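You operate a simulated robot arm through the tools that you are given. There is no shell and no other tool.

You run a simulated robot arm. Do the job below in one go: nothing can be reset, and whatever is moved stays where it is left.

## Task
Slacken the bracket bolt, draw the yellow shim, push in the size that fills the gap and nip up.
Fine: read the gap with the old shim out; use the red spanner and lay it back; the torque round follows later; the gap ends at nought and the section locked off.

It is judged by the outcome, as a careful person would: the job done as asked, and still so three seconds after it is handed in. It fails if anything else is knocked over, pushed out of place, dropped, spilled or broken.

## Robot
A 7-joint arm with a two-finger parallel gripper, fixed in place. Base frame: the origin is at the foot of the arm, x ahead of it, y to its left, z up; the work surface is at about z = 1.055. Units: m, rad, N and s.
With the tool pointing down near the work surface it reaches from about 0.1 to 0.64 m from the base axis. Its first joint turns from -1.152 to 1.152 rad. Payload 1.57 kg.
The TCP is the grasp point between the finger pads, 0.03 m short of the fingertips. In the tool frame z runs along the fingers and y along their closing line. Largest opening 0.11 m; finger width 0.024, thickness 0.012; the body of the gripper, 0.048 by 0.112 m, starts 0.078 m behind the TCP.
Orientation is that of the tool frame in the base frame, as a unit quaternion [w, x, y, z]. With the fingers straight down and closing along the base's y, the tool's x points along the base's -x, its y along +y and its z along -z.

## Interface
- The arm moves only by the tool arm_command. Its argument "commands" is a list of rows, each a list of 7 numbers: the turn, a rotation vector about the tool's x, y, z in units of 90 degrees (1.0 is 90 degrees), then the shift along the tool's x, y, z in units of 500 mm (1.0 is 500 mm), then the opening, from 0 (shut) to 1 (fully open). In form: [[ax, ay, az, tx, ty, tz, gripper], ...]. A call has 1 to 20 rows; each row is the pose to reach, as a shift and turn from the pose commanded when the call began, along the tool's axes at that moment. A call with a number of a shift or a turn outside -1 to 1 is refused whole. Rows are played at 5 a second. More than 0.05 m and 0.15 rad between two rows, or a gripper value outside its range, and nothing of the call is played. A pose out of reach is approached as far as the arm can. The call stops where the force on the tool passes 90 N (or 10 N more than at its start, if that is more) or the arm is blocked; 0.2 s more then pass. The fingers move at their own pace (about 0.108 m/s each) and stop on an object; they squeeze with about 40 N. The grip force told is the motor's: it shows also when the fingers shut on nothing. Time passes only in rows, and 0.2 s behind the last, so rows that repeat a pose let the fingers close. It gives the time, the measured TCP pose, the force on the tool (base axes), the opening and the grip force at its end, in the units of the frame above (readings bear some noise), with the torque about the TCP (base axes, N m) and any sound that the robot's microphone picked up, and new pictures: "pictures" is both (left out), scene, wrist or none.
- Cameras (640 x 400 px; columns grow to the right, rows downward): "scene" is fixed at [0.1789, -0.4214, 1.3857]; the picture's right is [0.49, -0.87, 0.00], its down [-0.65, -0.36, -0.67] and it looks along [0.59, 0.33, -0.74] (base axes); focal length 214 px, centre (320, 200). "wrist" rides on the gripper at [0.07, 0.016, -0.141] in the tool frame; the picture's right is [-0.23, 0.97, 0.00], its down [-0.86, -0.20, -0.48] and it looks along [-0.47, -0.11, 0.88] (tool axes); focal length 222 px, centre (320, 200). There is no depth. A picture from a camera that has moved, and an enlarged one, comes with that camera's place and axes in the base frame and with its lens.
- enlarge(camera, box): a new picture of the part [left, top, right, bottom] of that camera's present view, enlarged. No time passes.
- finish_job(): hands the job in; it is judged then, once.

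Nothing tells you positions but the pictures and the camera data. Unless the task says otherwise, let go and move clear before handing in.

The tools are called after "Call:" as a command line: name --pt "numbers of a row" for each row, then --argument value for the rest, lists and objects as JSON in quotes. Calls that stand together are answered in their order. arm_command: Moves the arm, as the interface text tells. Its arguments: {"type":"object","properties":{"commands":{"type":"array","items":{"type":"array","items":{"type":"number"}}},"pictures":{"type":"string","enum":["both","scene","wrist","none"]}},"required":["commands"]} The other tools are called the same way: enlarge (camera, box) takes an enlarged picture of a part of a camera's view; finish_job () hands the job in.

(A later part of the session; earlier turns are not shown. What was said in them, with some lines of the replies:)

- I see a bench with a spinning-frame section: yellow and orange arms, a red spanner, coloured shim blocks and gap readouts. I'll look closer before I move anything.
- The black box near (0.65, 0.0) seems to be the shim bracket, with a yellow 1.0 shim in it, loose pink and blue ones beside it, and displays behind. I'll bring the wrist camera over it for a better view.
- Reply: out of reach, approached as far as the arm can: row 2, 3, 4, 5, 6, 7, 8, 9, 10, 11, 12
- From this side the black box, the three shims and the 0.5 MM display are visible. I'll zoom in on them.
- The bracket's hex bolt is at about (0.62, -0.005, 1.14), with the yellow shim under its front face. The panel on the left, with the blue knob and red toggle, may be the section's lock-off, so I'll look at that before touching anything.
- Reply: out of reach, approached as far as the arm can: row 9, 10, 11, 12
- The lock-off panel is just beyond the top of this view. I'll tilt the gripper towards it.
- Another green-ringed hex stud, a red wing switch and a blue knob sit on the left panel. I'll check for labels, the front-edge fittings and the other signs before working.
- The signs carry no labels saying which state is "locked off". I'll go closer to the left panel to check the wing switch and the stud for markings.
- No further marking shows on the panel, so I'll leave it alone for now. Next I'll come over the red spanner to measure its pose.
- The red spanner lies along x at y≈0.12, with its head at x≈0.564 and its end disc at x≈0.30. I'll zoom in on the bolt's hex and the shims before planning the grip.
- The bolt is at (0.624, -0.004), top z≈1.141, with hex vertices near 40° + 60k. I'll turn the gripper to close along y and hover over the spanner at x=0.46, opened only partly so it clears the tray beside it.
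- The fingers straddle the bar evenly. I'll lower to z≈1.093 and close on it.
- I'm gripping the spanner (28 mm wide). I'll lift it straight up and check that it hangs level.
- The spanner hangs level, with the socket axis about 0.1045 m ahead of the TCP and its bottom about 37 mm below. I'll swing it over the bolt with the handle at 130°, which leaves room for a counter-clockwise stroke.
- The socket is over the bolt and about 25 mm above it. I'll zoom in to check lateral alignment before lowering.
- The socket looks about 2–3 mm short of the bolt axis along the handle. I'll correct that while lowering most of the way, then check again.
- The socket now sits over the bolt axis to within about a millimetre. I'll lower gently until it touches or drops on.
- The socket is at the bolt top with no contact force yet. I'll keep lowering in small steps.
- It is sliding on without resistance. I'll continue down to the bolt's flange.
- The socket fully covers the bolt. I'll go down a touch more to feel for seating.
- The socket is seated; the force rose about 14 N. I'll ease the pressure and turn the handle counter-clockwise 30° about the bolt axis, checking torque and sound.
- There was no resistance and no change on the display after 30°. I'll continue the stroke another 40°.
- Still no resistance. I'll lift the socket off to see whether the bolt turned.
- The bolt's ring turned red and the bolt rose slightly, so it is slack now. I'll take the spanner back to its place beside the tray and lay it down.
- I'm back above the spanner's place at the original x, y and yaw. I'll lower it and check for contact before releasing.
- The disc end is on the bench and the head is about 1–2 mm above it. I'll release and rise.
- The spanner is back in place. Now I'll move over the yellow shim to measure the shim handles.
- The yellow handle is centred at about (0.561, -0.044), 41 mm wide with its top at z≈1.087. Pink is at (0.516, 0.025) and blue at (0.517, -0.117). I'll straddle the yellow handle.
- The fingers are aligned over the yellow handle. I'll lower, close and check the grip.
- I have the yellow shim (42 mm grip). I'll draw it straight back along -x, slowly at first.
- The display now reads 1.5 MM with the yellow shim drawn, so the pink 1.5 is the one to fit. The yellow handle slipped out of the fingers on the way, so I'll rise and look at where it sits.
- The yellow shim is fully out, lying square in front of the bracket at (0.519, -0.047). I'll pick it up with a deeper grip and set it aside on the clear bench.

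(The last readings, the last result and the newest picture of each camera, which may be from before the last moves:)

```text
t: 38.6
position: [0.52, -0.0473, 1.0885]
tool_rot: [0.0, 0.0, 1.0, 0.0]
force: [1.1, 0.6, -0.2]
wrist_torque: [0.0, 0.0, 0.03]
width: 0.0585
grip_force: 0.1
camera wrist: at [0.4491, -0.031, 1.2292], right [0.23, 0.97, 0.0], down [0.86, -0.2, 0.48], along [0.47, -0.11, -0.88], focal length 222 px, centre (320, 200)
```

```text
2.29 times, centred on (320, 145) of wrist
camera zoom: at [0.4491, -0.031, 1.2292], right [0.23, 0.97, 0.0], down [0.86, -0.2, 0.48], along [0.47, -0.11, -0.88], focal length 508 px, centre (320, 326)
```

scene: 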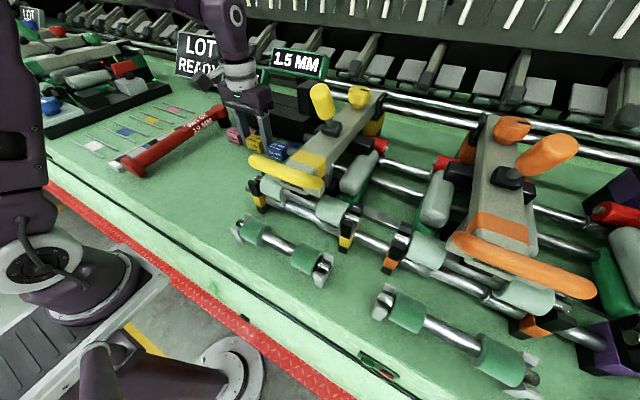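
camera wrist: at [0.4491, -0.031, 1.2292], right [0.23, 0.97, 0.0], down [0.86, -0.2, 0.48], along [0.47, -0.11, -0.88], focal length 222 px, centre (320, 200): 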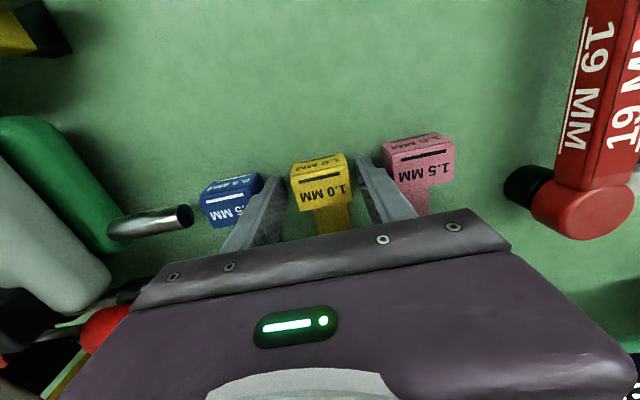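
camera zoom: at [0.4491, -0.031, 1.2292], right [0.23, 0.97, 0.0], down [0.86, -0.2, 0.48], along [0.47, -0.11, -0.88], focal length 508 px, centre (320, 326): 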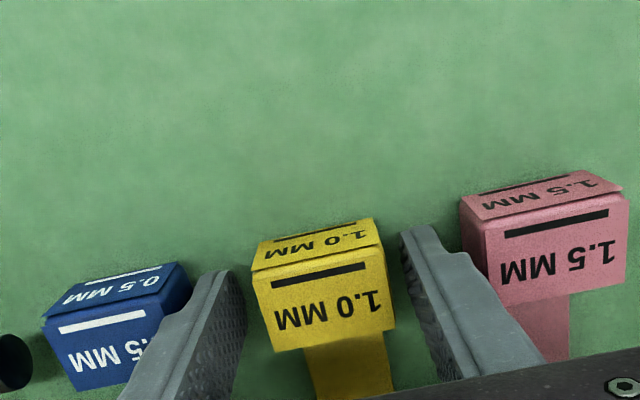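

The fingers straddle the yellow handle cleanly. I'll close, lift slightly and check that it is held.

Call:
arm_command --pt "0 0 0 0 0 0 0" --pt "0 0 0 0 0 0 0" --pt "0 0 0 0 0 0 0" --pt "0 0 0 0 0 -0.02 0" --pt "0 0 0 0 0 -0.06 0" --pt "0 0 0 0 0 -0.08 0" --pt "0 0 0 0 0 -0.08 0"

Call:
enlarge --camera "scene" --box '[200, 60, 340, 170]'

```text
t: 40.2
position: [0.5201, -0.0474, 1.1299]
tool_rot: [0.001, 0.0, 1.0, -0.001]
force: [-0.2, -0.3, -1.0]
wrist_torque: [0.0, -0.01, -0.04]
width: 0.0001
grip_force: 21.5
camera wrist: at [0.4499, -0.0302, 1.2703], right [0.23, 0.97, 0.0], down [0.85, -0.2, 0.48], along [0.47, -0.11, -0.88], focal length 222 px, centre (320, 200)
```

scene: 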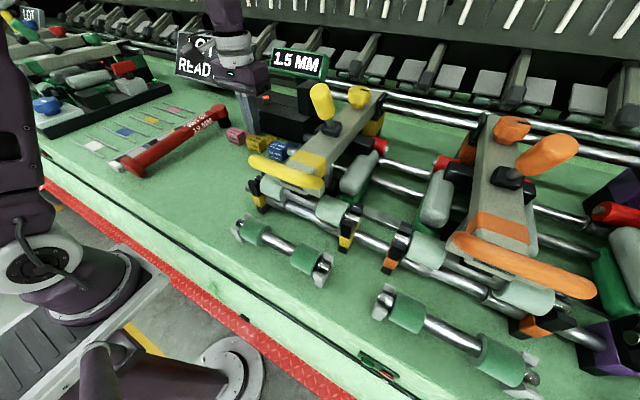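
wrist: 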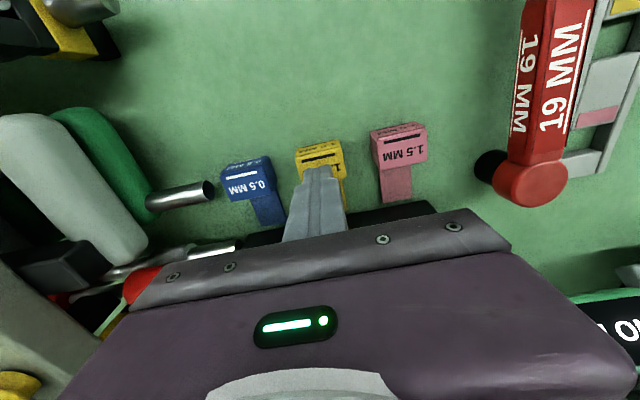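

```text
3.64 times, centred on (270, 115) of scene
camera zoom: at [0.1789, -0.4214, 1.3857], right [0.49, -0.87, 0.0], down [-0.65, -0.36, -0.67], along [0.59, 0.33, -0.74], focal length 780 px, centre (502, 509)
```

zoom: 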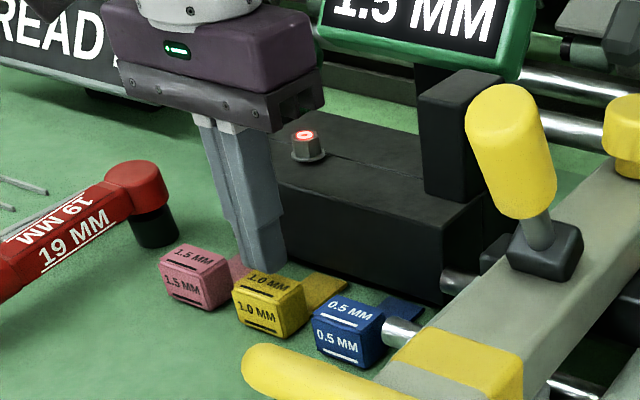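

The yellow shim won't lift: it rides in a guide, and it is now at its drawn-out stop, level with the other two. The pink 1.5 therefore only needs pushing straight in. I'll put the closed fingers in front of the pink handle.

Call:
arm_command --pt "0 0 0 0 0 -0.03 0" --pt "0 0 0 0.06 0.05 -0.03 0" --pt "0 0 0 0.12 0.1 -0.03 0" --pt "0 0 0 0.12 0.1438 -0.03 0" --pt "0 0 0 0.12 0.1438 0.04 0" --pt "0 0 0 0.12 0.1438 0.075 0" --pt "0 0 0 0.12 0.1438 0.075 0"

Call:
enlarge --camera "wrist" --box '[180, 90, 460, 260]'

Call:
enlarge --camera "scene" --box '[200, 60, 340, 170]'

```text
t: 41.8
position: [0.4577, 0.0292, 1.0904]
tool_rot: [0.0, -0.001, 1.0, 0.0]
force: [0.6, -0.3, 0.3]
wrist_torque: [-0.02, -0.02, 0.01]
width: 0.0
grip_force: 21.4
camera wrist: at [0.3878, 0.0444, 1.2313], right [0.23, 0.97, 0.0], down [0.86, -0.2, 0.48], along [0.47, -0.11, -0.88], focal length 222 px, centre (320, 200)
```

scene: 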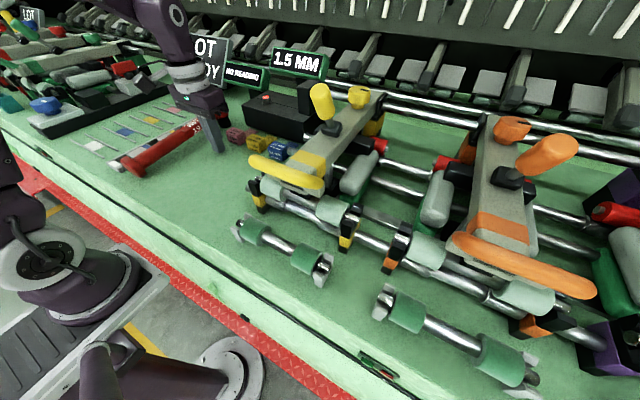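
wrist: 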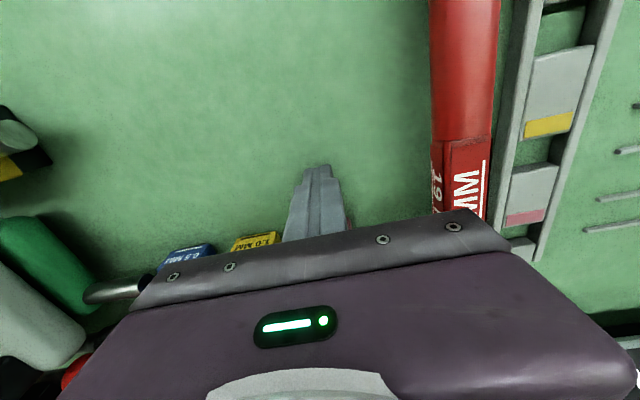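

```text
2.29 times, centred on (320, 175) of wrist
camera zoom: at [0.3878, 0.0444, 1.2313], right [0.23, 0.97, 0.0], down [0.86, -0.2, 0.48], along [0.47, -0.11, -0.88], focal length 508 px, centre (320, 257)
```

zoom: 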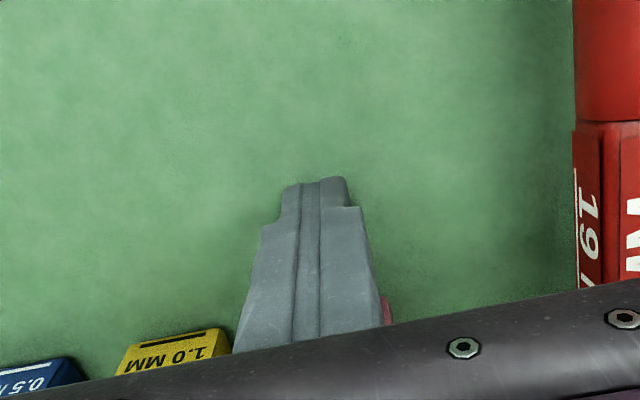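

```text
3.64 times, centred on (270, 115) of scene
camera zoom: at [0.1789, -0.4214, 1.3857], right [0.49, -0.87, 0.0], down [-0.65, -0.36, -0.67], along [0.59, 0.33, -0.74], focal length 780 px, centre (502, 509)
```

zoom: 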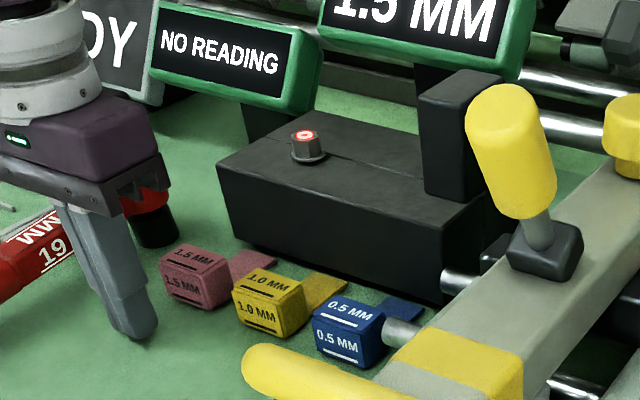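

I'm lined up behind the pink handle. I'll push it forward along +x towards full depth, watching the force.

Call:
arm_command --pt "0 0 0 -0.03 -0.006 0 0" --pt "0 0 0 -0.05 -0.006 0 0" --pt "0 0 0 -0.07 -0.006 0 0" --pt "0 0 0 -0.09 -0.006 0 0" --pt "0 0 0 -0.11 -0.006 0 0" --pt "0 0 0 -0.13 -0.006 0 0" --pt "0 0 0 -0.145 -0.006 0 0" --pt "0 0 0 -0.15 -0.006 0 0"

Call:
enlarge --camera "scene" --box '[200, 40, 340, 170]'

```text
t: 43.6
position: [0.5343, 0.0237, 1.09]
tool_rot: [0.0, 0.0, 1.0, 0.0]
force: [-1.5, 1.3, 0.3]
wrist_torque: [0.02, 0.04, -0.02]
width: 0.0
grip_force: 21.2
camera wrist: at [0.4642, 0.04, 1.2316], right [0.23, 0.97, 0.0], down [0.85, -0.2, 0.48], along [0.47, -0.11, -0.88], focal length 222 px, centre (320, 200)
```

scene: 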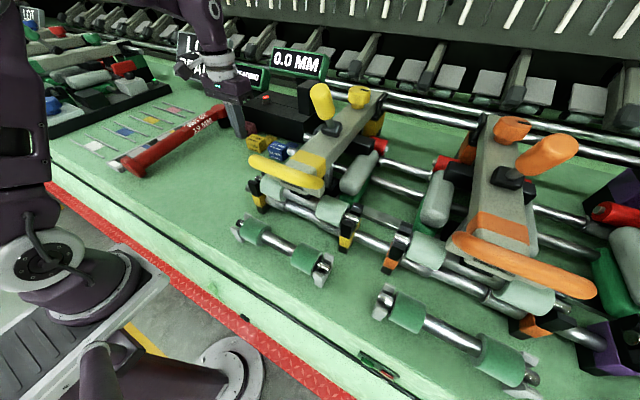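
wrist: 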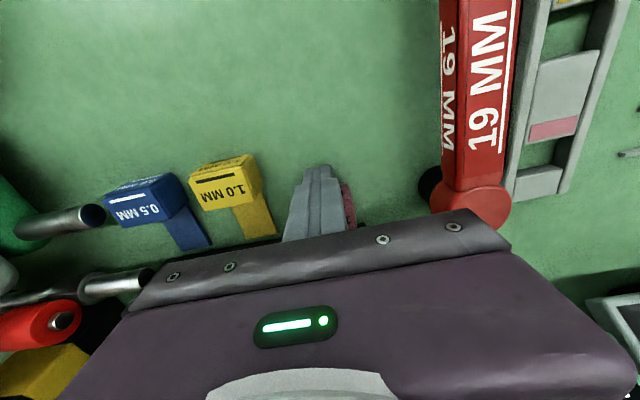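

```text
3.08 times, centred on (270, 105) of scene
camera zoom: at [0.1789, -0.4214, 1.3857], right [0.49, -0.87, 0.0], down [-0.65, -0.36, -0.67], along [0.59, 0.33, -0.74], focal length 660 px, centre (474, 492)
```

zoom: 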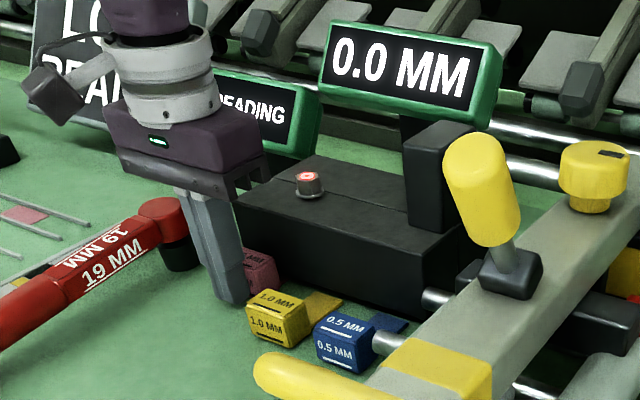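

The display reads 0.0 MM. I'll nudge it 2 mm more to be sure it is home, then back off and rise.

Call:
arm_command --pt "0 0 0 -0.004 0 0 0" --pt "0 0 0 -0.004 0 0 0" --pictures "none"

Call:
arm_command --pt "0 0 0 0.02 0 0 0" --pt "0 0 0 0.08 0 0 0" --pt "0 0 0 0.12 0.02 -0.08 0" --pt "0 0 0 0.1 0.05 -0.16 0" --pt "0 0 0 0.05 0.05 -0.22 0.2" --pt "0 0 0 0.05 0.05 -0.22 0.3"

Call:
enlarge --camera "scene" --box '[200, 40, 340, 170]'

Call:
enlarge --camera "wrist" --box '[140, 60, 460, 250]'

```text
t: 44.2
position: [0.5363, 0.0234, 1.0914]
tool_rot: [0.0, 0.0, 1.0, 0.0]
force: [-5.1, 0.7, 1.2]
wrist_torque: [0.04, -0.03, 0.03]
width: 0.0
grip_force: 21.7
```

```text
t: 45.6
position: [0.5115, 0.0484, 1.2019]
tool_rot: [0.0, 0.0, 1.0, 0.0]
force: [-0.4, -0.2, -0.5]
wrist_torque: [-0.01, 0.0, -0.02]
width: 0.0329
grip_force: 0.1
camera wrist: at [0.4418, 0.0644, 1.3425], right [0.23, 0.97, 0.0], down [0.86, -0.2, 0.48], along [0.47, -0.11, -0.88], focal length 222 px, centre (320, 200)
```

scene: 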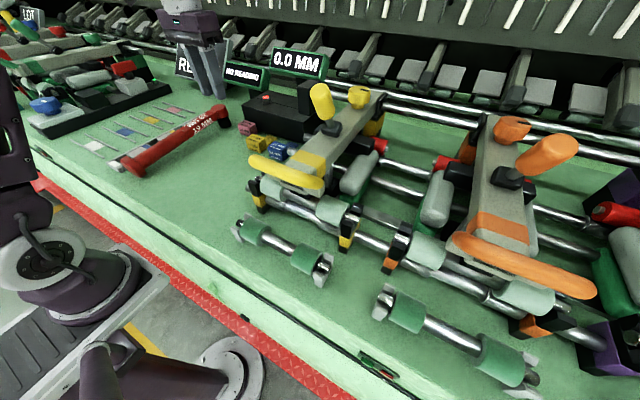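
wrist: 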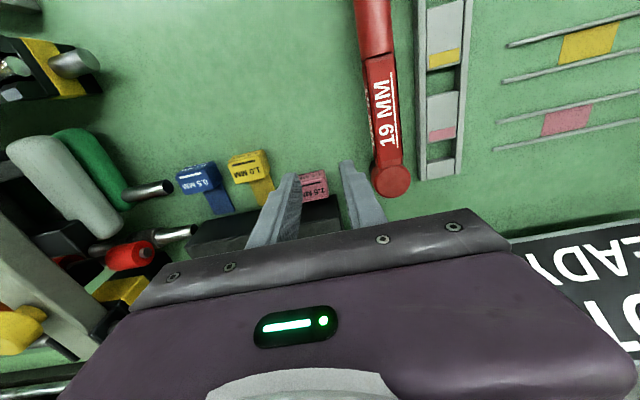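

```text
3.08 times, centred on (270, 105) of scene
camera zoom: at [0.1789, -0.4214, 1.3857], right [0.49, -0.87, 0.0], down [-0.65, -0.36, -0.67], along [0.59, 0.33, -0.74], focal length 660 px, centre (474, 492)
```

zoom: 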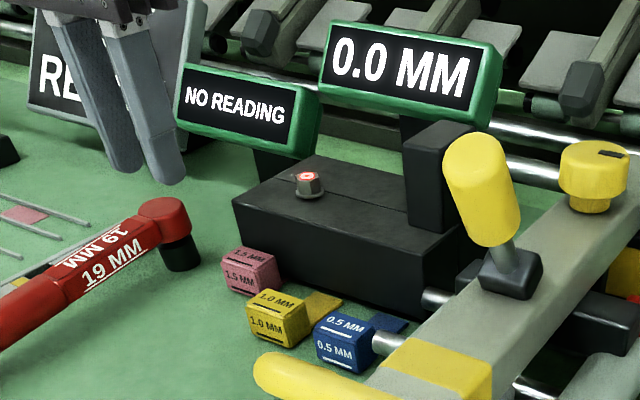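

```text
2.00 times, centred on (300, 155) of wrist
camera zoom: at [0.4418, 0.0644, 1.3425], right [0.23, 0.97, 0.0], down [0.86, -0.2, 0.48], along [0.47, -0.11, -0.88], focal length 444 px, centre (360, 290)
```

zoom: 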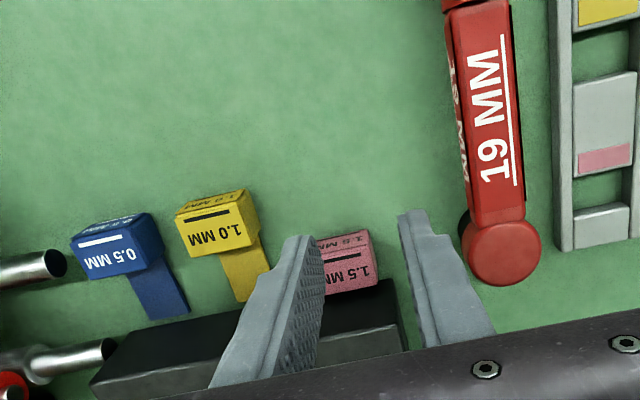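

The gap reads 0.0 MM with pink home, yellow out and blue untouched. Now I'll fetch the spanner again at its same grip point.

Call:
arm_command --pt "0 0 0 0.03 0.05 0 0.545" --pt "0 0 0 0.07 0.1 0 0.545" --pt "0 0 0 0.1028 0.1476 0 0.545" --pt "0 0 0 0.1028 0.1476 0 0.545" --pictures "wrist"

Call:
enlarge --camera "wrist" --box '[180, 80, 460, 240]'

```text
t: 46.6
position: [0.4602, 0.1235, 1.2018]
tool_rot: [0.0, 0.0, 1.0, -0.001]
force: [-0.1, -0.2, -0.9]
wrist_torque: [-0.02, 0.01, 0.02]
width: 0.0598
grip_force: 0.1
camera wrist: at [0.3898, 0.1399, 1.3418], right [0.23, 0.97, 0.0], down [0.86, -0.2, 0.48], along [0.47, -0.11, -0.88], focal length 222 px, centre (320, 200)
```

wrist: 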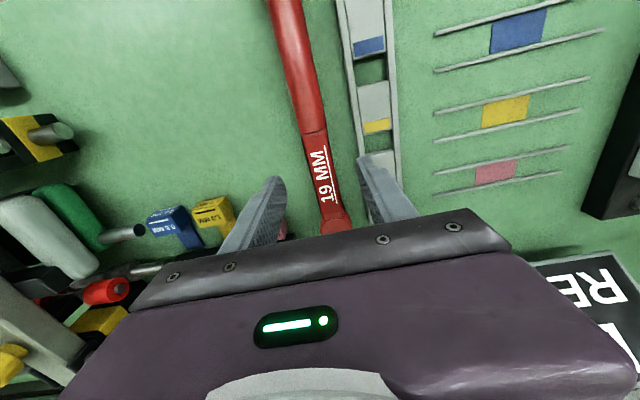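

```text
2.29 times, centred on (320, 160) of wrist
camera zoom: at [0.3898, 0.1399, 1.3418], right [0.23, 0.97, 0.0], down [0.86, -0.2, 0.48], along [0.47, -0.11, -0.88], focal length 508 px, centre (320, 291)
```

zoom: 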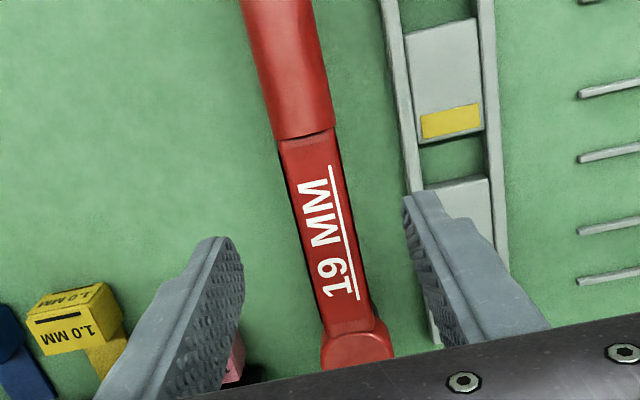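

The view matches the first pick. I'll lower, grip and lift the spanner.

Call:
arm_command --pt "0 0 0 0 -0.002 0.08 0.545" --pt "0 0 0 0 -0.002 0.16 0.545" --pt "0 0 0 0 -0.002 0.218 0.545" --pt "0 0 0 0 -0.002 0.218 0.545" --pt "0 0 0 0 -0.002 0.218 0" --pt "0 0 0 0 -0.002 0.218 0" --pt "0 0 0 0 -0.002 0.218 0" --pt "0 0 0 0 -0.002 0.218 0" --pictures "none"

Call:
arm_command --pt "0 0 0 0 0 -0.03 0" --pt "0 0 0 0 0 -0.08 0" --pt "0 0 0 0 0 -0.15 0" --pt "0 0 0 0 0 -0.22 0" --pt "0 0 0 0 0 -0.22 0" --pictures "scene"

Call:
enlarge --camera "scene" --box '[90, 20, 310, 180]'

Call:
enlarge --camera "scene" --box '[250, 80, 290, 110]'

```text
t: 48.4
position: [0.4609, 0.1236, 1.0927]
tool_rot: [0.0, 0.0, 1.0, 0.001]
force: [-0.2, -1.3, -0.9]
wrist_torque: [-0.01, -0.1, -0.04]
width: 0.0279
grip_force: 37.9
```

```text
t: 49.6
position: [0.4599, 0.1214, 1.2043]
tool_rot: [0.0, 0.0, 1.0, 0.0]
force: [0.7, -0.8, -4.0]
wrist_torque: [0.0, -0.1, -0.04]
width: 0.0278
grip_force: 38.2
```

scene: 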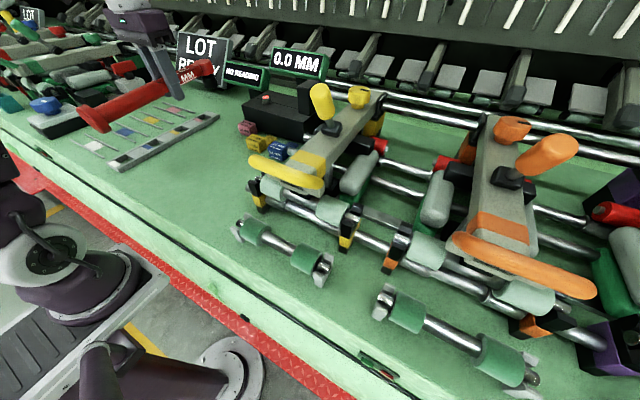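

```text
2.50 times, centred on (200, 100) of scene
camera zoom: at [0.179, -0.4214, 1.3857], right [0.49, -0.87, 0.0], down [-0.65, -0.36, -0.67], along [0.59, 0.33, -0.74], focal length 536 px, centre (620, 450)
```

zoom: 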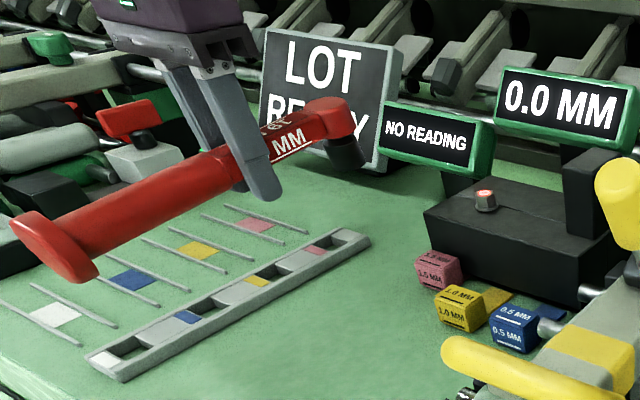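

```text
13.33 times, centred on (270, 95) of scene
camera zoom: at [0.179, -0.4214, 1.3857], right [0.49, -0.87, 0.0], down [-0.65, -0.36, -0.67], along [0.59, 0.33, -0.74], focal length 2860 px, centre (987, 1600)
```

zoom: 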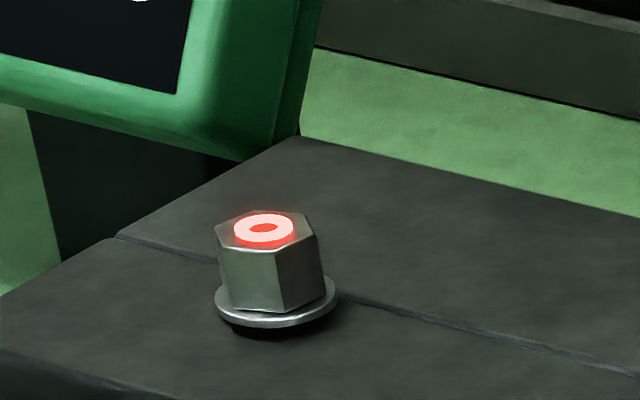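

I have the spanner again, and the bolt ring is still red. I'll take it back over the bolt with the handle at about 200°, ready for a clockwise stroke.

Call:
arm_command --pt "0 0 -0.04 -0.02 -0.06 -0.003 0" --pt "0 0 -0.08 -0.05 -0.13 -0.003 0" --pt "0 0 -0.13 -0.08 -0.2 -0.003 0" --pt "0 0 -0.18 -0.11 -0.27 -0.003 0" --pt "0 0 -0.2217 -0.135 -0.3244 -0.003 0" --pt "0 0 -0.2217 -0.135 -0.3244 -0.003 0"

Call:
enlarge --camera "scene" --box '[240, 60, 290, 110]'

```text
t: 51.0
position: [0.5291, -0.0401, 1.2026]
tool_rot: [0.001, -0.173, 0.985, 0.0]
force: [-0.9, -0.6, -4.4]
wrist_torque: [0.01, -0.12, 0.0]
width: 0.0277
grip_force: 38.1
camera wrist: at [0.4564, -0.05, 1.344], right [-0.12, 0.99, 0.0], down [0.87, 0.11, 0.48], along [0.47, 0.06, -0.88], focal length 222 px, centre (320, 200)
```

scene: 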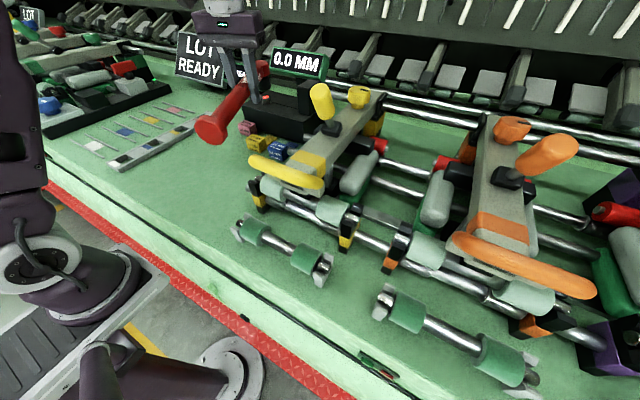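
wrist: 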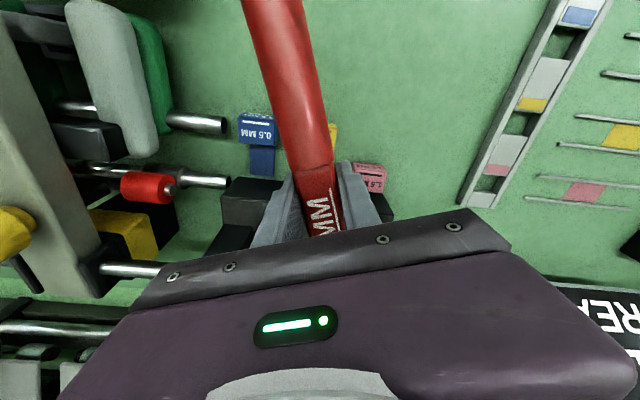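

```text
8.00 times, centred on (265, 85) of scene
camera zoom: at [0.179, -0.4214, 1.3857], right [0.49, -0.87, 0.0], down [-0.65, -0.36, -0.67], along [0.59, 0.33, -0.74], focal length 1716 px, centre (760, 1120)
```

zoom: 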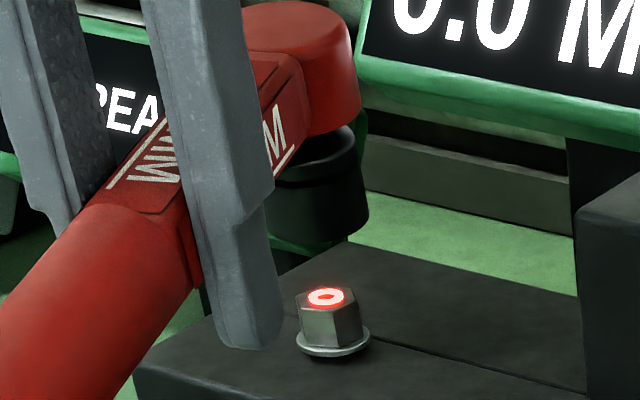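

The socket lines up with the bolt. I'll lower it on in small steps.

Call:
arm_command --pt "0 0 0 0 0 0.02 0" --pt "0 0 0 0 0 0.035 0" --pt "0 0 0 0 0 0.045 0" --pt "0 0 0 0 0 0.055 0" --pt "0 0 0 0 0 0.062 0" --pt "0 0 0 0 0 0.062 0" --pictures "none"

Call:
enlarge --camera "scene" --box '[240, 60, 290, 110]'

```text
t: 52.4
position: [0.5276, -0.041, 1.1736]
tool_rot: [0.0, -0.173, 0.985, 0.0]
force: [0.1, 0.1, -4.1]
wrist_torque: [0.01, -0.07, 0.02]
width: 0.028
grip_force: 38.9
```

```text
8.00 times, centred on (265, 85) of scene
camera zoom: at [0.179, -0.4214, 1.3857], right [0.49, -0.87, 0.0], down [-0.65, -0.36, -0.67], along [0.59, 0.33, -0.74], focal length 1716 px, centre (760, 1120)
```

zoom: 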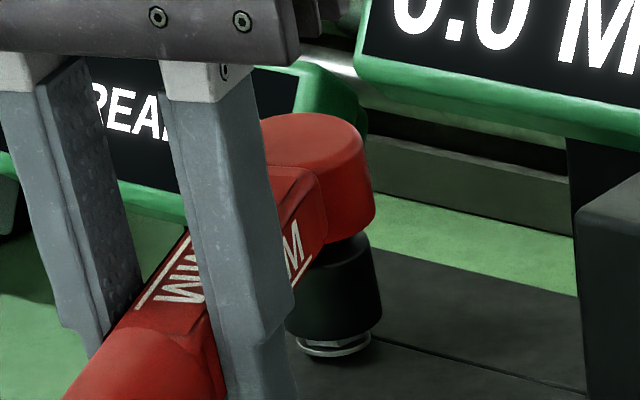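

It is sliding on well. A little further to seat it.

Call:
arm_command --pt "0 0 0 0 0 0.006 0" --pt "0 0 0 0 0 0.012 0" --pt "0 0 0 0 0 0.017 0" --pt "0 0 0 0 0 0.017 0" --pictures "none"

Call:
enlarge --camera "scene" --box '[240, 60, 290, 110]'

```text
t: 53.4
position: [0.5273, -0.0408, 1.1634]
tool_rot: [0.0, -0.174, 0.985, 0.0]
force: [-0.3, -0.1, -3.9]
wrist_torque: [0.05, -0.09, -0.01]
width: 0.0278
grip_force: 38.7
```

```text
8.00 times, centred on (265, 85) of scene
camera zoom: at [0.179, -0.4214, 1.3857], right [0.49, -0.87, 0.0], down [-0.65, -0.36, -0.67], along [0.59, 0.33, -0.74], focal length 1716 px, centre (760, 1120)
```

zoom: 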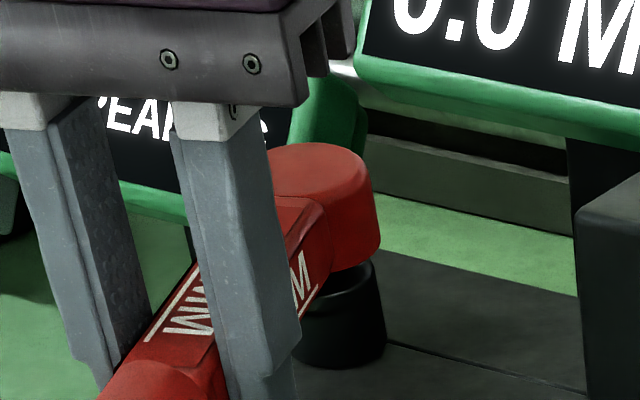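

Seated. I'll turn clockwise 56° and check torque before the last part.

Call:
arm_command --pt "0 0 0 0 0 0.002 0" --pt "0 0 0.0889 -0.002 0.0286 0.002 0" --pt "0 0 0.1778 -0.008 0.0567 0.002 0" --pt "0 0 0.2667 -0.0178 0.0836 0.002 0" --pt "0 0 0.3556 -0.0312 0.109 0.002 0" --pt "0 0 0.4444 -0.0481 0.1322 0.002 0" --pt "0 0 0.5333 -0.068 0.1528 0.002 0" --pt "0 0 0.6222 -0.0906 0.1704 0.002 0" --pt "0 0 0.6222 -0.0906 0.1704 0.002 0"

Call:
enlarge --camera "scene" --box '[220, 50, 320, 130]'

```text
t: 55.4
position: [0.5405, 0.0552, 1.1641]
tool_rot: [0.0, 0.31, 0.951, 0.0]
force: [-0.1, 0.0, -4.2]
wrist_torque: [-0.01, -0.09, 0.22]
width: 0.0278
grip_force: 38.4
camera wrist: at [0.4931, 0.1097, 1.3042], right [0.76, 0.65, 0.0], down [0.57, -0.67, 0.48], along [0.31, -0.36, -0.88], focal length 222 px, centre (320, 200)
```

scene: 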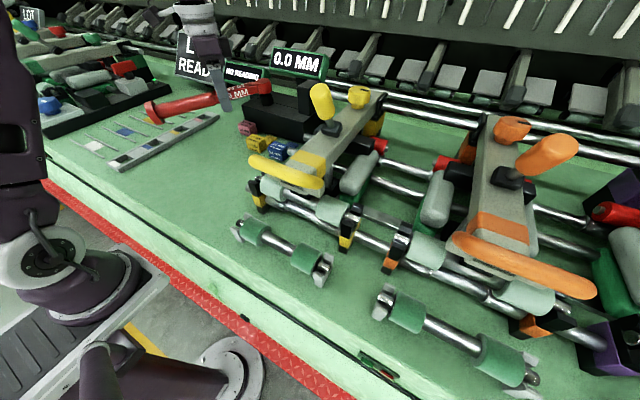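
wrist: 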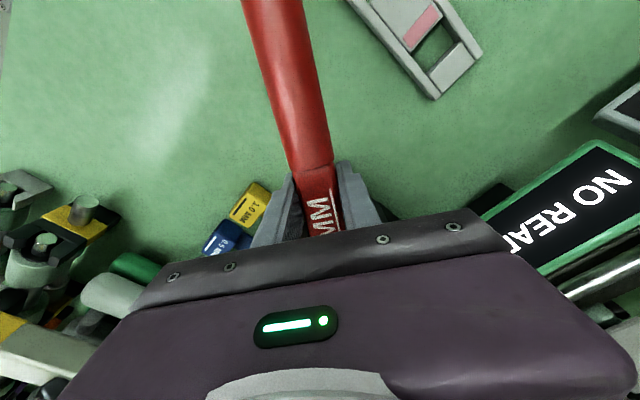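

```text
5.00 times, centred on (270, 90) of scene
camera zoom: at [0.179, -0.4214, 1.3857], right [0.49, -0.87, 0.0], down [-0.65, -0.36, -0.67], along [0.59, 0.33, -0.74], focal length 1072 px, centre (570, 750)
```

zoom: 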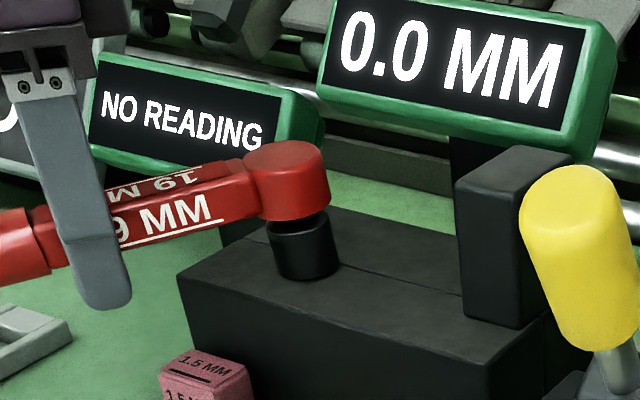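

A slight resistance (0.2 N·m) has started. I'll continue in small steps and watch the torque.

Call:
arm_command --pt "0 0 0.0444 -0.0005 0.0143 0 0" --pt "0 0 0.0889 -0.002 0.0286 0 0" --pt "0 0 0.0889 -0.002 0.0286 0 0" --pictures "none"

```text
t: 56.2
position: [0.5505, 0.0669, 1.1632]
tool_rot: [0.0, 0.374, 0.927, 0.0]
force: [-1.4, 2.5, -3.7]
wrist_torque: [0.0, -0.08, 0.61]
width: 0.0277
grip_force: 38.4
```

The torque is building as the bolt takes up. Another 4°, then I'll check.

Call:
arm_command --pt "0 0 0.0222 -0.0001 0.0072 0 0" --pt "0 0 0.0444 -0.0005 0.0143 0 0" --pt "0 0 0.0444 -0.0005 0.0143 0 0" --pictures "none"

```text
t: 57.0
position: [0.5556, 0.0724, 1.1631]
tool_rot: [0.0, 0.406, 0.914, 0.0]
force: [-4.7, 4.2, -3.3]
wrist_torque: [0.01, 0.09, 0.65]
width: 0.028
grip_force: 37.8
```

I'll lift the socket off to read the ring's colour.

Call:
arm_command --pt "0 0 0 0 0 -0.03 0" --pt "0 0 0 0 0 -0.07 0" --pt "0 0 0 0 0 -0.08 0" --pictures "none"

Call:
enlarge --camera "scene" --box '[240, 60, 300, 110]'

```text
t: 57.8
position: [0.5553, 0.071, 1.2038]
tool_rot: [0.0, 0.406, 0.914, 0.0]
force: [-1.2, 1.3, -4.6]
wrist_torque: [-0.05, -0.07, 0.01]
width: 0.0278
grip_force: 37.8
```

```text
8.00 times, centred on (270, 85) of scene
camera zoom: at [0.179, -0.4214, 1.3857], right [0.49, -0.87, 0.0], down [-0.65, -0.36, -0.67], along [0.59, 0.33, -0.74], focal length 1716 px, centre (720, 1120)
```

zoom: 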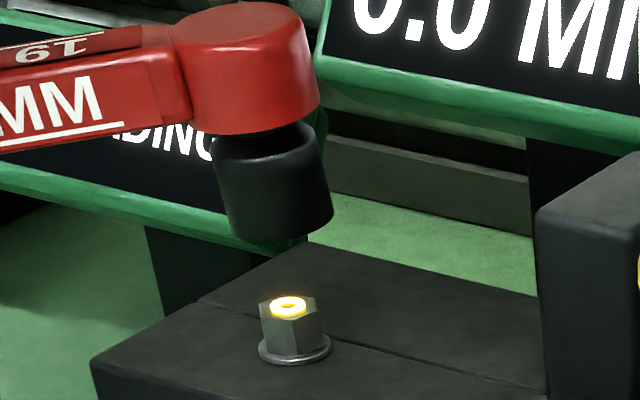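

The ring is now amber, between slack (red) and torqued (green). That is nipped up, as asked, with the torque round left for later. I'll take the spanner back to its place.

Call:
arm_command --pt "0 0 -0.07 0.03 -0.01 0 0" --pt "0 0 -0.15 0.06 -0.02 0 0" --pt "0 0 -0.23 0.09 -0.03 0 0" --pt "0 0 -0.31 0.12 -0.042 0 0" --pt "0 0 -0.39 0.15 -0.054 0 0" --pt "0 0 -0.46 0.18 -0.065 0 0" --pt "0 0 -0.5338 0.2028 -0.0739 0 0" --pt "0 0 -0.5338 0.2028 -0.0739 0 0"

Call:
enlarge --camera "scene" --box '[90, 20, 310, 180]'

Call:
enlarge --camera "scene" --box '[245, 80, 285, 110]'

```text
t: 59.6
position: [0.4601, 0.1213, 1.2035]
tool_rot: [0.0, -0.001, 1.0, 0.0]
force: [-0.1, -0.1, -4.4]
wrist_torque: [-0.01, -0.1, -0.04]
width: 0.0277
grip_force: 37.9
camera wrist: at [0.3904, 0.1373, 1.3435], right [0.23, 0.97, 0.0], down [0.86, -0.2, 0.48], along [0.47, -0.11, -0.88], focal length 222 px, centre (320, 200)
```

scene: 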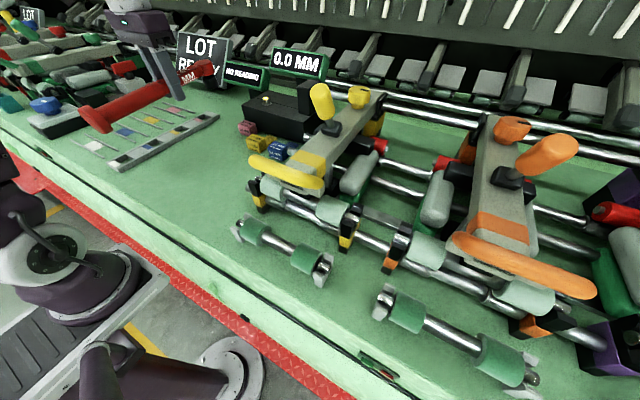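
wrist: 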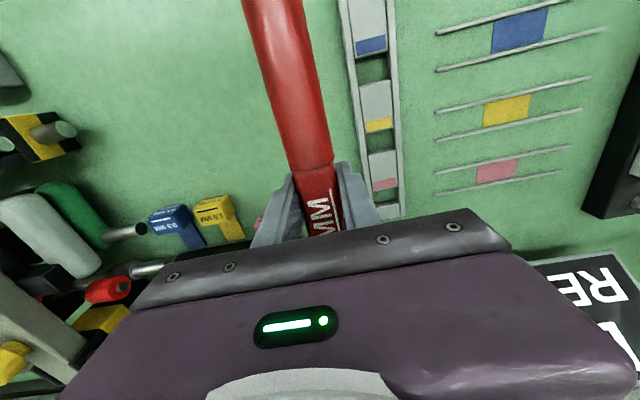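

```text
2.50 times, centred on (200, 100) of scene
camera zoom: at [0.179, -0.4214, 1.3857], right [0.49, -0.87, 0.0], down [-0.65, -0.36, -0.67], along [0.59, 0.33, -0.74], focal length 536 px, centre (620, 450)
```

zoom: 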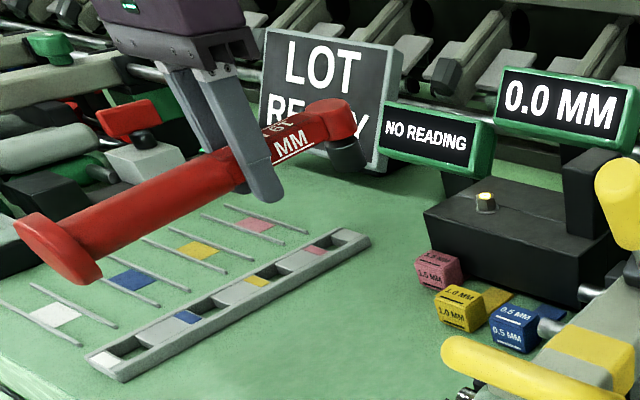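

```text
13.33 times, centred on (265, 95) of scene
camera zoom: at [0.179, -0.4214, 1.3857], right [0.49, -0.87, 0.0], down [-0.65, -0.36, -0.67], along [0.59, 0.33, -0.74], focal length 2860 px, centre (1053, 1600)
```

zoom: 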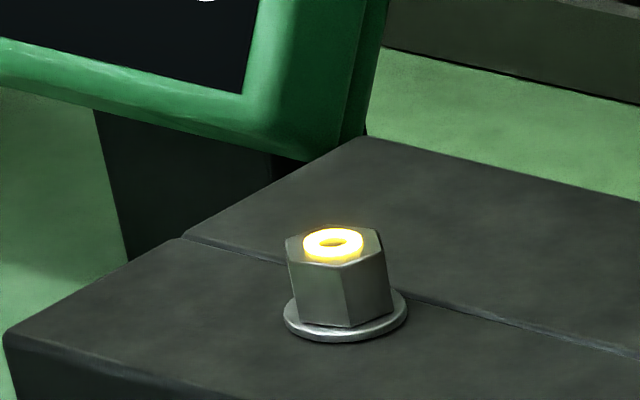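

The bolt is amber and flush. I'll lower the spanner into its place and release it.

Call:
arm_command --pt "0 0 0 0 0.001 0.06 0" --pt "0 0 0 0 0.001 0.12 0" --pt "0 0 0 0 0.001 0.18 0" --pt "0 0 0 0 0.001 0.21 0" --pt "0 0 0 0 0.001 0.219 0" --pt "0 0 0 0 0.001 0.219 0" --pictures "none"

Call:
enlarge --camera "scene" --box '[100, 60, 260, 190]'

```text
t: 61.0
position: [0.4602, 0.1206, 1.0934]
tool_rot: [0.0, 0.0, 1.0, 0.0]
force: [1.0, 0.1, -4.7]
wrist_torque: [-0.01, -0.09, 0.01]
width: 0.0278
grip_force: 37.9
```

```text
3.08 times, centred on (180, 125) of scene
camera zoom: at [0.179, -0.4214, 1.3857], right [0.49, -0.87, 0.0], down [-0.65, -0.36, -0.67], along [0.59, 0.33, -0.74], focal length 660 px, centre (751, 431)
```

zoom: 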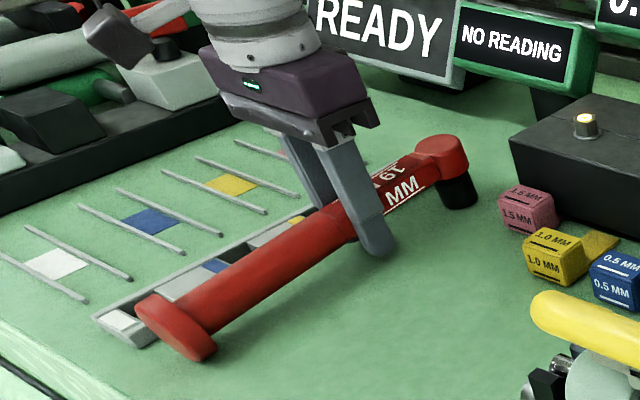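

It is just above the bench. I'll lower 1.5 mm more, then open slowly and rise.

Call:
arm_command --pt "0 0 0 0 0 0.003 0" --pt "0 0 0 0 0 0.003 0" --pt "0 0 0 0 0 0.003 0.35" --pt "0 0 0 0 0 0.003 0.545" --pt "0 0 0 0 0 0.003 0.545" --pt "0 0 0 0 0 0.003 0.545" --pt "0 0 0 0 0 -0.06 0.545" --pt "0 0 0 0 0 -0.13 0.545" --pt "0 0 0 0 0 -0.2 0.545" --pt "0 0 0 0 0 -0.2 0.545"

Call:
enlarge --camera "scene" --box '[100, 60, 260, 190]'

Call:
enlarge --camera "scene" --box '[170, 30, 340, 170]'

```text
t: 63.2
position: [0.4594, 0.1218, 1.1962]
tool_rot: [0.0, -0.001, 1.0, 0.0]
force: [-0.5, -0.1, 0.7]
wrist_torque: [0.01, 0.02, 0.0]
width: 0.0601
grip_force: 0.1
camera wrist: at [0.3893, 0.1373, 1.337], right [0.23, 0.97, 0.0], down [0.86, -0.2, 0.48], along [0.47, -0.11, -0.88], focal length 222 px, centre (320, 200)
```

scene: 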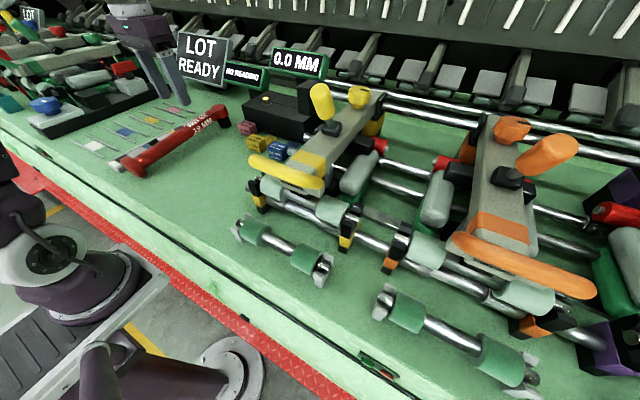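
wrist: 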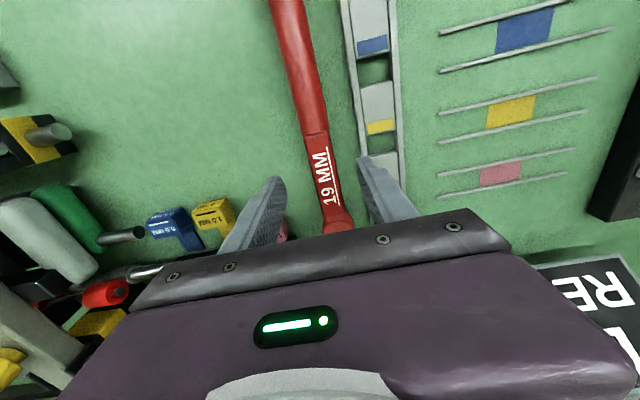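

```text
3.08 times, centred on (180, 125) of scene
camera zoom: at [0.1789, -0.4214, 1.3857], right [0.49, -0.87, 0.0], down [-0.65, -0.36, -0.67], along [0.59, 0.33, -0.74], focal length 660 px, centre (751, 431)
```

zoom: 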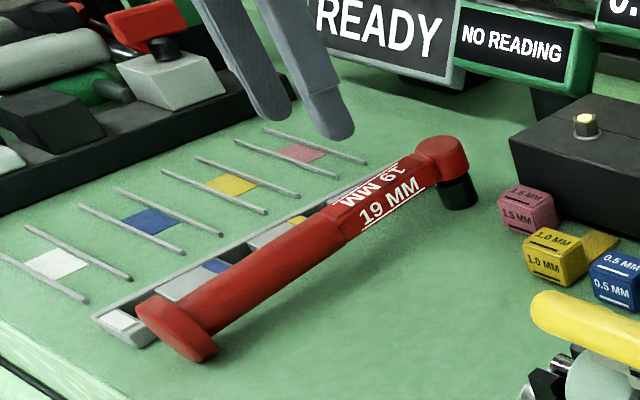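

```text
2.86 times, centred on (255, 100) of scene
camera zoom: at [0.1789, -0.4214, 1.3857], right [0.49, -0.87, 0.0], down [-0.65, -0.36, -0.67], along [0.59, 0.33, -0.74], focal length 613 px, centre (506, 486)
```

zoom: 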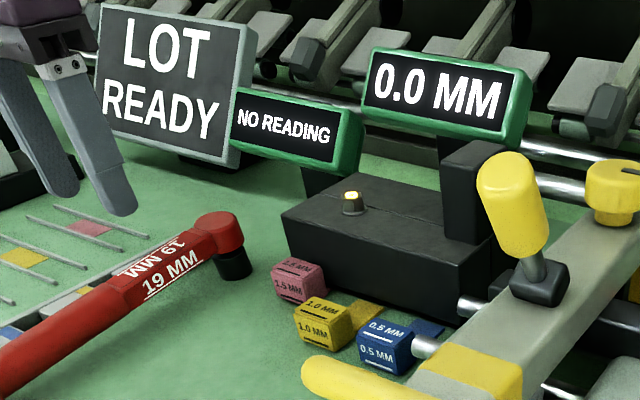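

The spanner is back, the bolt is amber, the gap reads 0.0 MM and pink is in. Before handing in I'll look once more at the left panel, moving clear towards it at a safe height, to judge the section's lock-off state.

Call:
arm_command --pt "0 0 0.08 0.06 0.02 -0.05 0.545" --pt "0 0 0.16 0.1 0.05 -0.1 0.545" --pt "0 0 0.24 0.14 0.08 -0.14 0.545" --pt "0 0 0.32 0.16 0.12 -0.16 0.545" --pt "0 0 0.4 0.18 0.16 -0.16 0.545" --pt "0 0 0.48 0.18 0.2 -0.16 0.545" --pt "0 0 0.56 0.18 0.24 -0.16 0.545" --pt "0 0 0.64 0.18 0.28 -0.16 0.545" --pt "0 0 0.72 0.18 0.32 -0.16 0.545" --pt "0 0 0.8 0.18 0.34 -0.16 0.545" --pt "0 0 0.88 0.18 0.36 -0.16 0.545" --pt "0 0 0.95 0.18 0.38 -0.16 0.545" --pt "0 0 1 0.18 0.38 -0.16 0.545" --pictures "wrist"

Call:
enlarge --camera "scene" --box '[90, 40, 190, 120]'

Call:
enlarge --camera "scene" --box '[0, 60, 110, 150]'

```text
t: 66.0
position: [0.3699, 0.3123, 1.2739]
tool_rot: [0.0, 0.708, 0.706, 0.0]
force: [0.6, -0.8, 0.5]
wrist_torque: [0.01, -0.01, 0.01]
width: 0.0601
grip_force: 0.0
camera wrist: at [0.385, 0.3815, 1.4145], right [0.97, -0.23, 0.0], down [-0.2, -0.85, 0.48], along [-0.11, -0.47, -0.88], focal length 222 px, centre (320, 200)
```

wrist: 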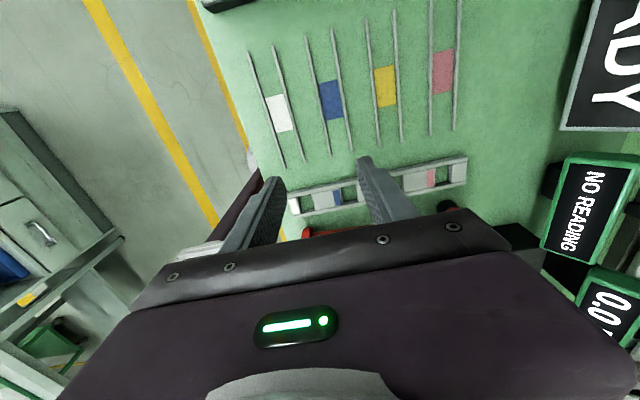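

```text
5.00 times, centred on (140, 80) of scene
camera zoom: at [0.1789, -0.4214, 1.3857], right [0.49, -0.87, 0.0], down [-0.65, -0.36, -0.67], along [0.59, 0.33, -0.74], focal length 1072 px, centre (1220, 800)
```

zoom: 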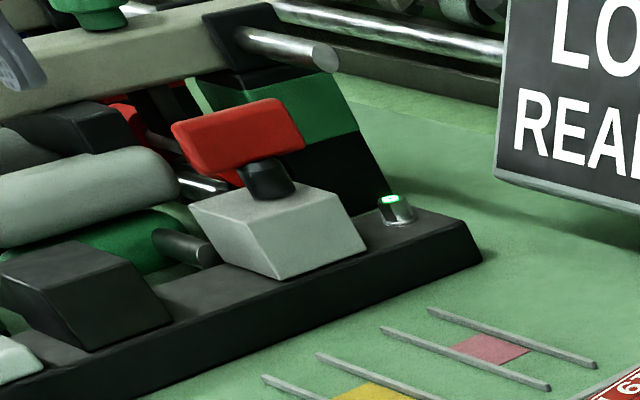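

```text
4.44 times, centred on (55, 105) of scene
camera zoom: at [0.1789, -0.4214, 1.3857], right [0.49, -0.87, 0.0], down [-0.65, -0.36, -0.67], along [0.59, 0.33, -0.74], focal length 953 px, centre (1498, 622)
```

zoom: 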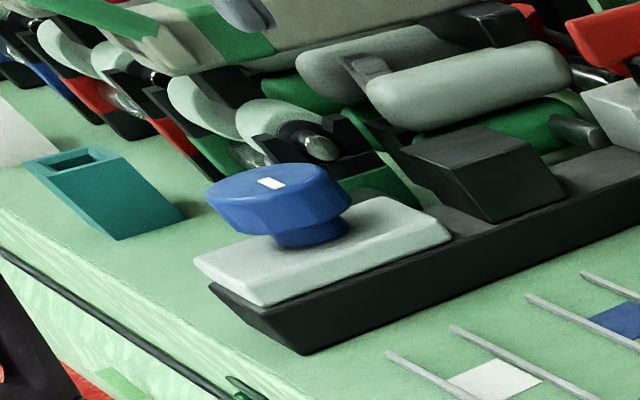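

The panel is unchanged. I'll take one last look around the yellow-arm section and the bracket for any lock-off device or tag.

Call:
enlarge --camera "scene" --box '[280, 70, 420, 170]'

Call:
enlarge --camera "scene" --box '[240, 150, 400, 280]'

Call:
enlarge --camera "scene" --box '[210, 30, 340, 170]'

Call:
enlarge --camera "scene" --box '[0, 0, 60, 50]'

```text
4.00 times, centred on (350, 120) of scene
camera zoom: at [0.1789, -0.4214, 1.3857], right [0.49, -0.87, 0.0], down [-0.65, -0.36, -0.67], along [0.59, 0.33, -0.74], focal length 858 px, centre (200, 520)
```

zoom: 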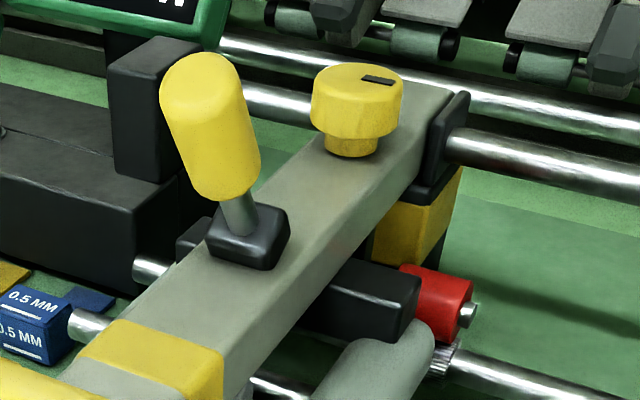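

```text
3.08 times, centred on (320, 215) of scene
camera zoom: at [0.1789, -0.4214, 1.3857], right [0.49, -0.87, 0.0], down [-0.65, -0.36, -0.67], along [0.59, 0.33, -0.74], focal length 660 px, centre (320, 154)
```

zoom: 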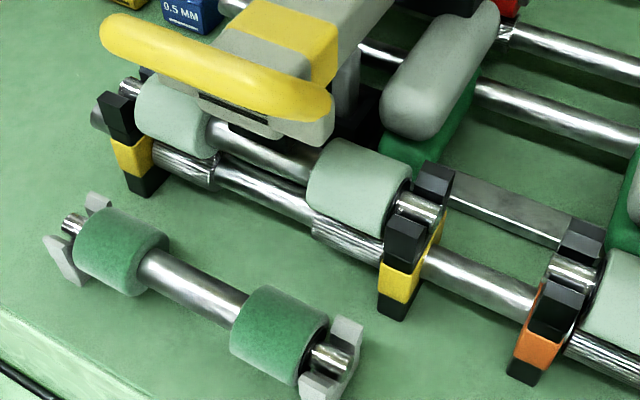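

```text
2.86 times, centred on (275, 100) of scene
camera zoom: at [0.1789, -0.4214, 1.3857], right [0.49, -0.87, 0.0], down [-0.65, -0.36, -0.67], along [0.59, 0.33, -0.74], focal length 613 px, centre (449, 486)
```

zoom: 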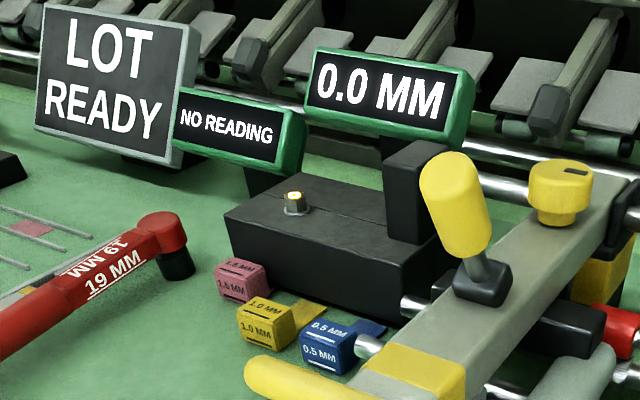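

```text
8.00 times, centred on (30, 25) of scene
camera zoom: at [0.1789, -0.4214, 1.3857], right [0.49, -0.87, 0.0], down [-0.65, -0.36, -0.67], along [0.59, 0.33, -0.74], focal length 1716 px, centre (2640, 1600)
```

zoom: 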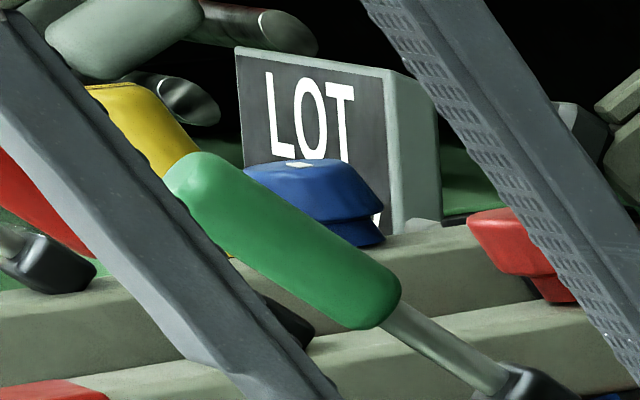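

The gap reads 0.0 MM with the pink 1.5 shim fully home, the yellow shim is drawn out and the bolt is nipped (amber). The red spanner is back where it lay and the arm is clear. I left the left panel, with the switch and knob I took for the section's lock-off, exactly as I found it, though nothing on it shows whether the section is locked off. I'm handing the job in now.

Call:
finish_job

```text
The job is handed in.
```

The shim swap is done and handed in, but I could not confirm that the section is locked off.

- **Gap:** with the yellow 1.0 shim drawn out, the display read 1.5 MM, so I pushed in the pink 1.5. It now reads 0.0 MM.
- **Bolt:** I slackened it with the red spanner until its ring went from green to red. I then nipped it up until the ring showed amber and stopped there. I took amber to mean nipped and green to mean torqued, so it is left short of full torque for the later round.
- **Yellow shim:** it slides in a guide and would not lift off. It is drawn out to its stop, in line with the blue one, which I did not move.
- **Spanner:** laid back in its original place beside the tray.
- **Lock-off:** I found no label or tag saying whether the section is locked off. The only likely control is the red switch on the left panel. I left that panel alone, assuming the section was already locked off. Check this before anyone relies on it.
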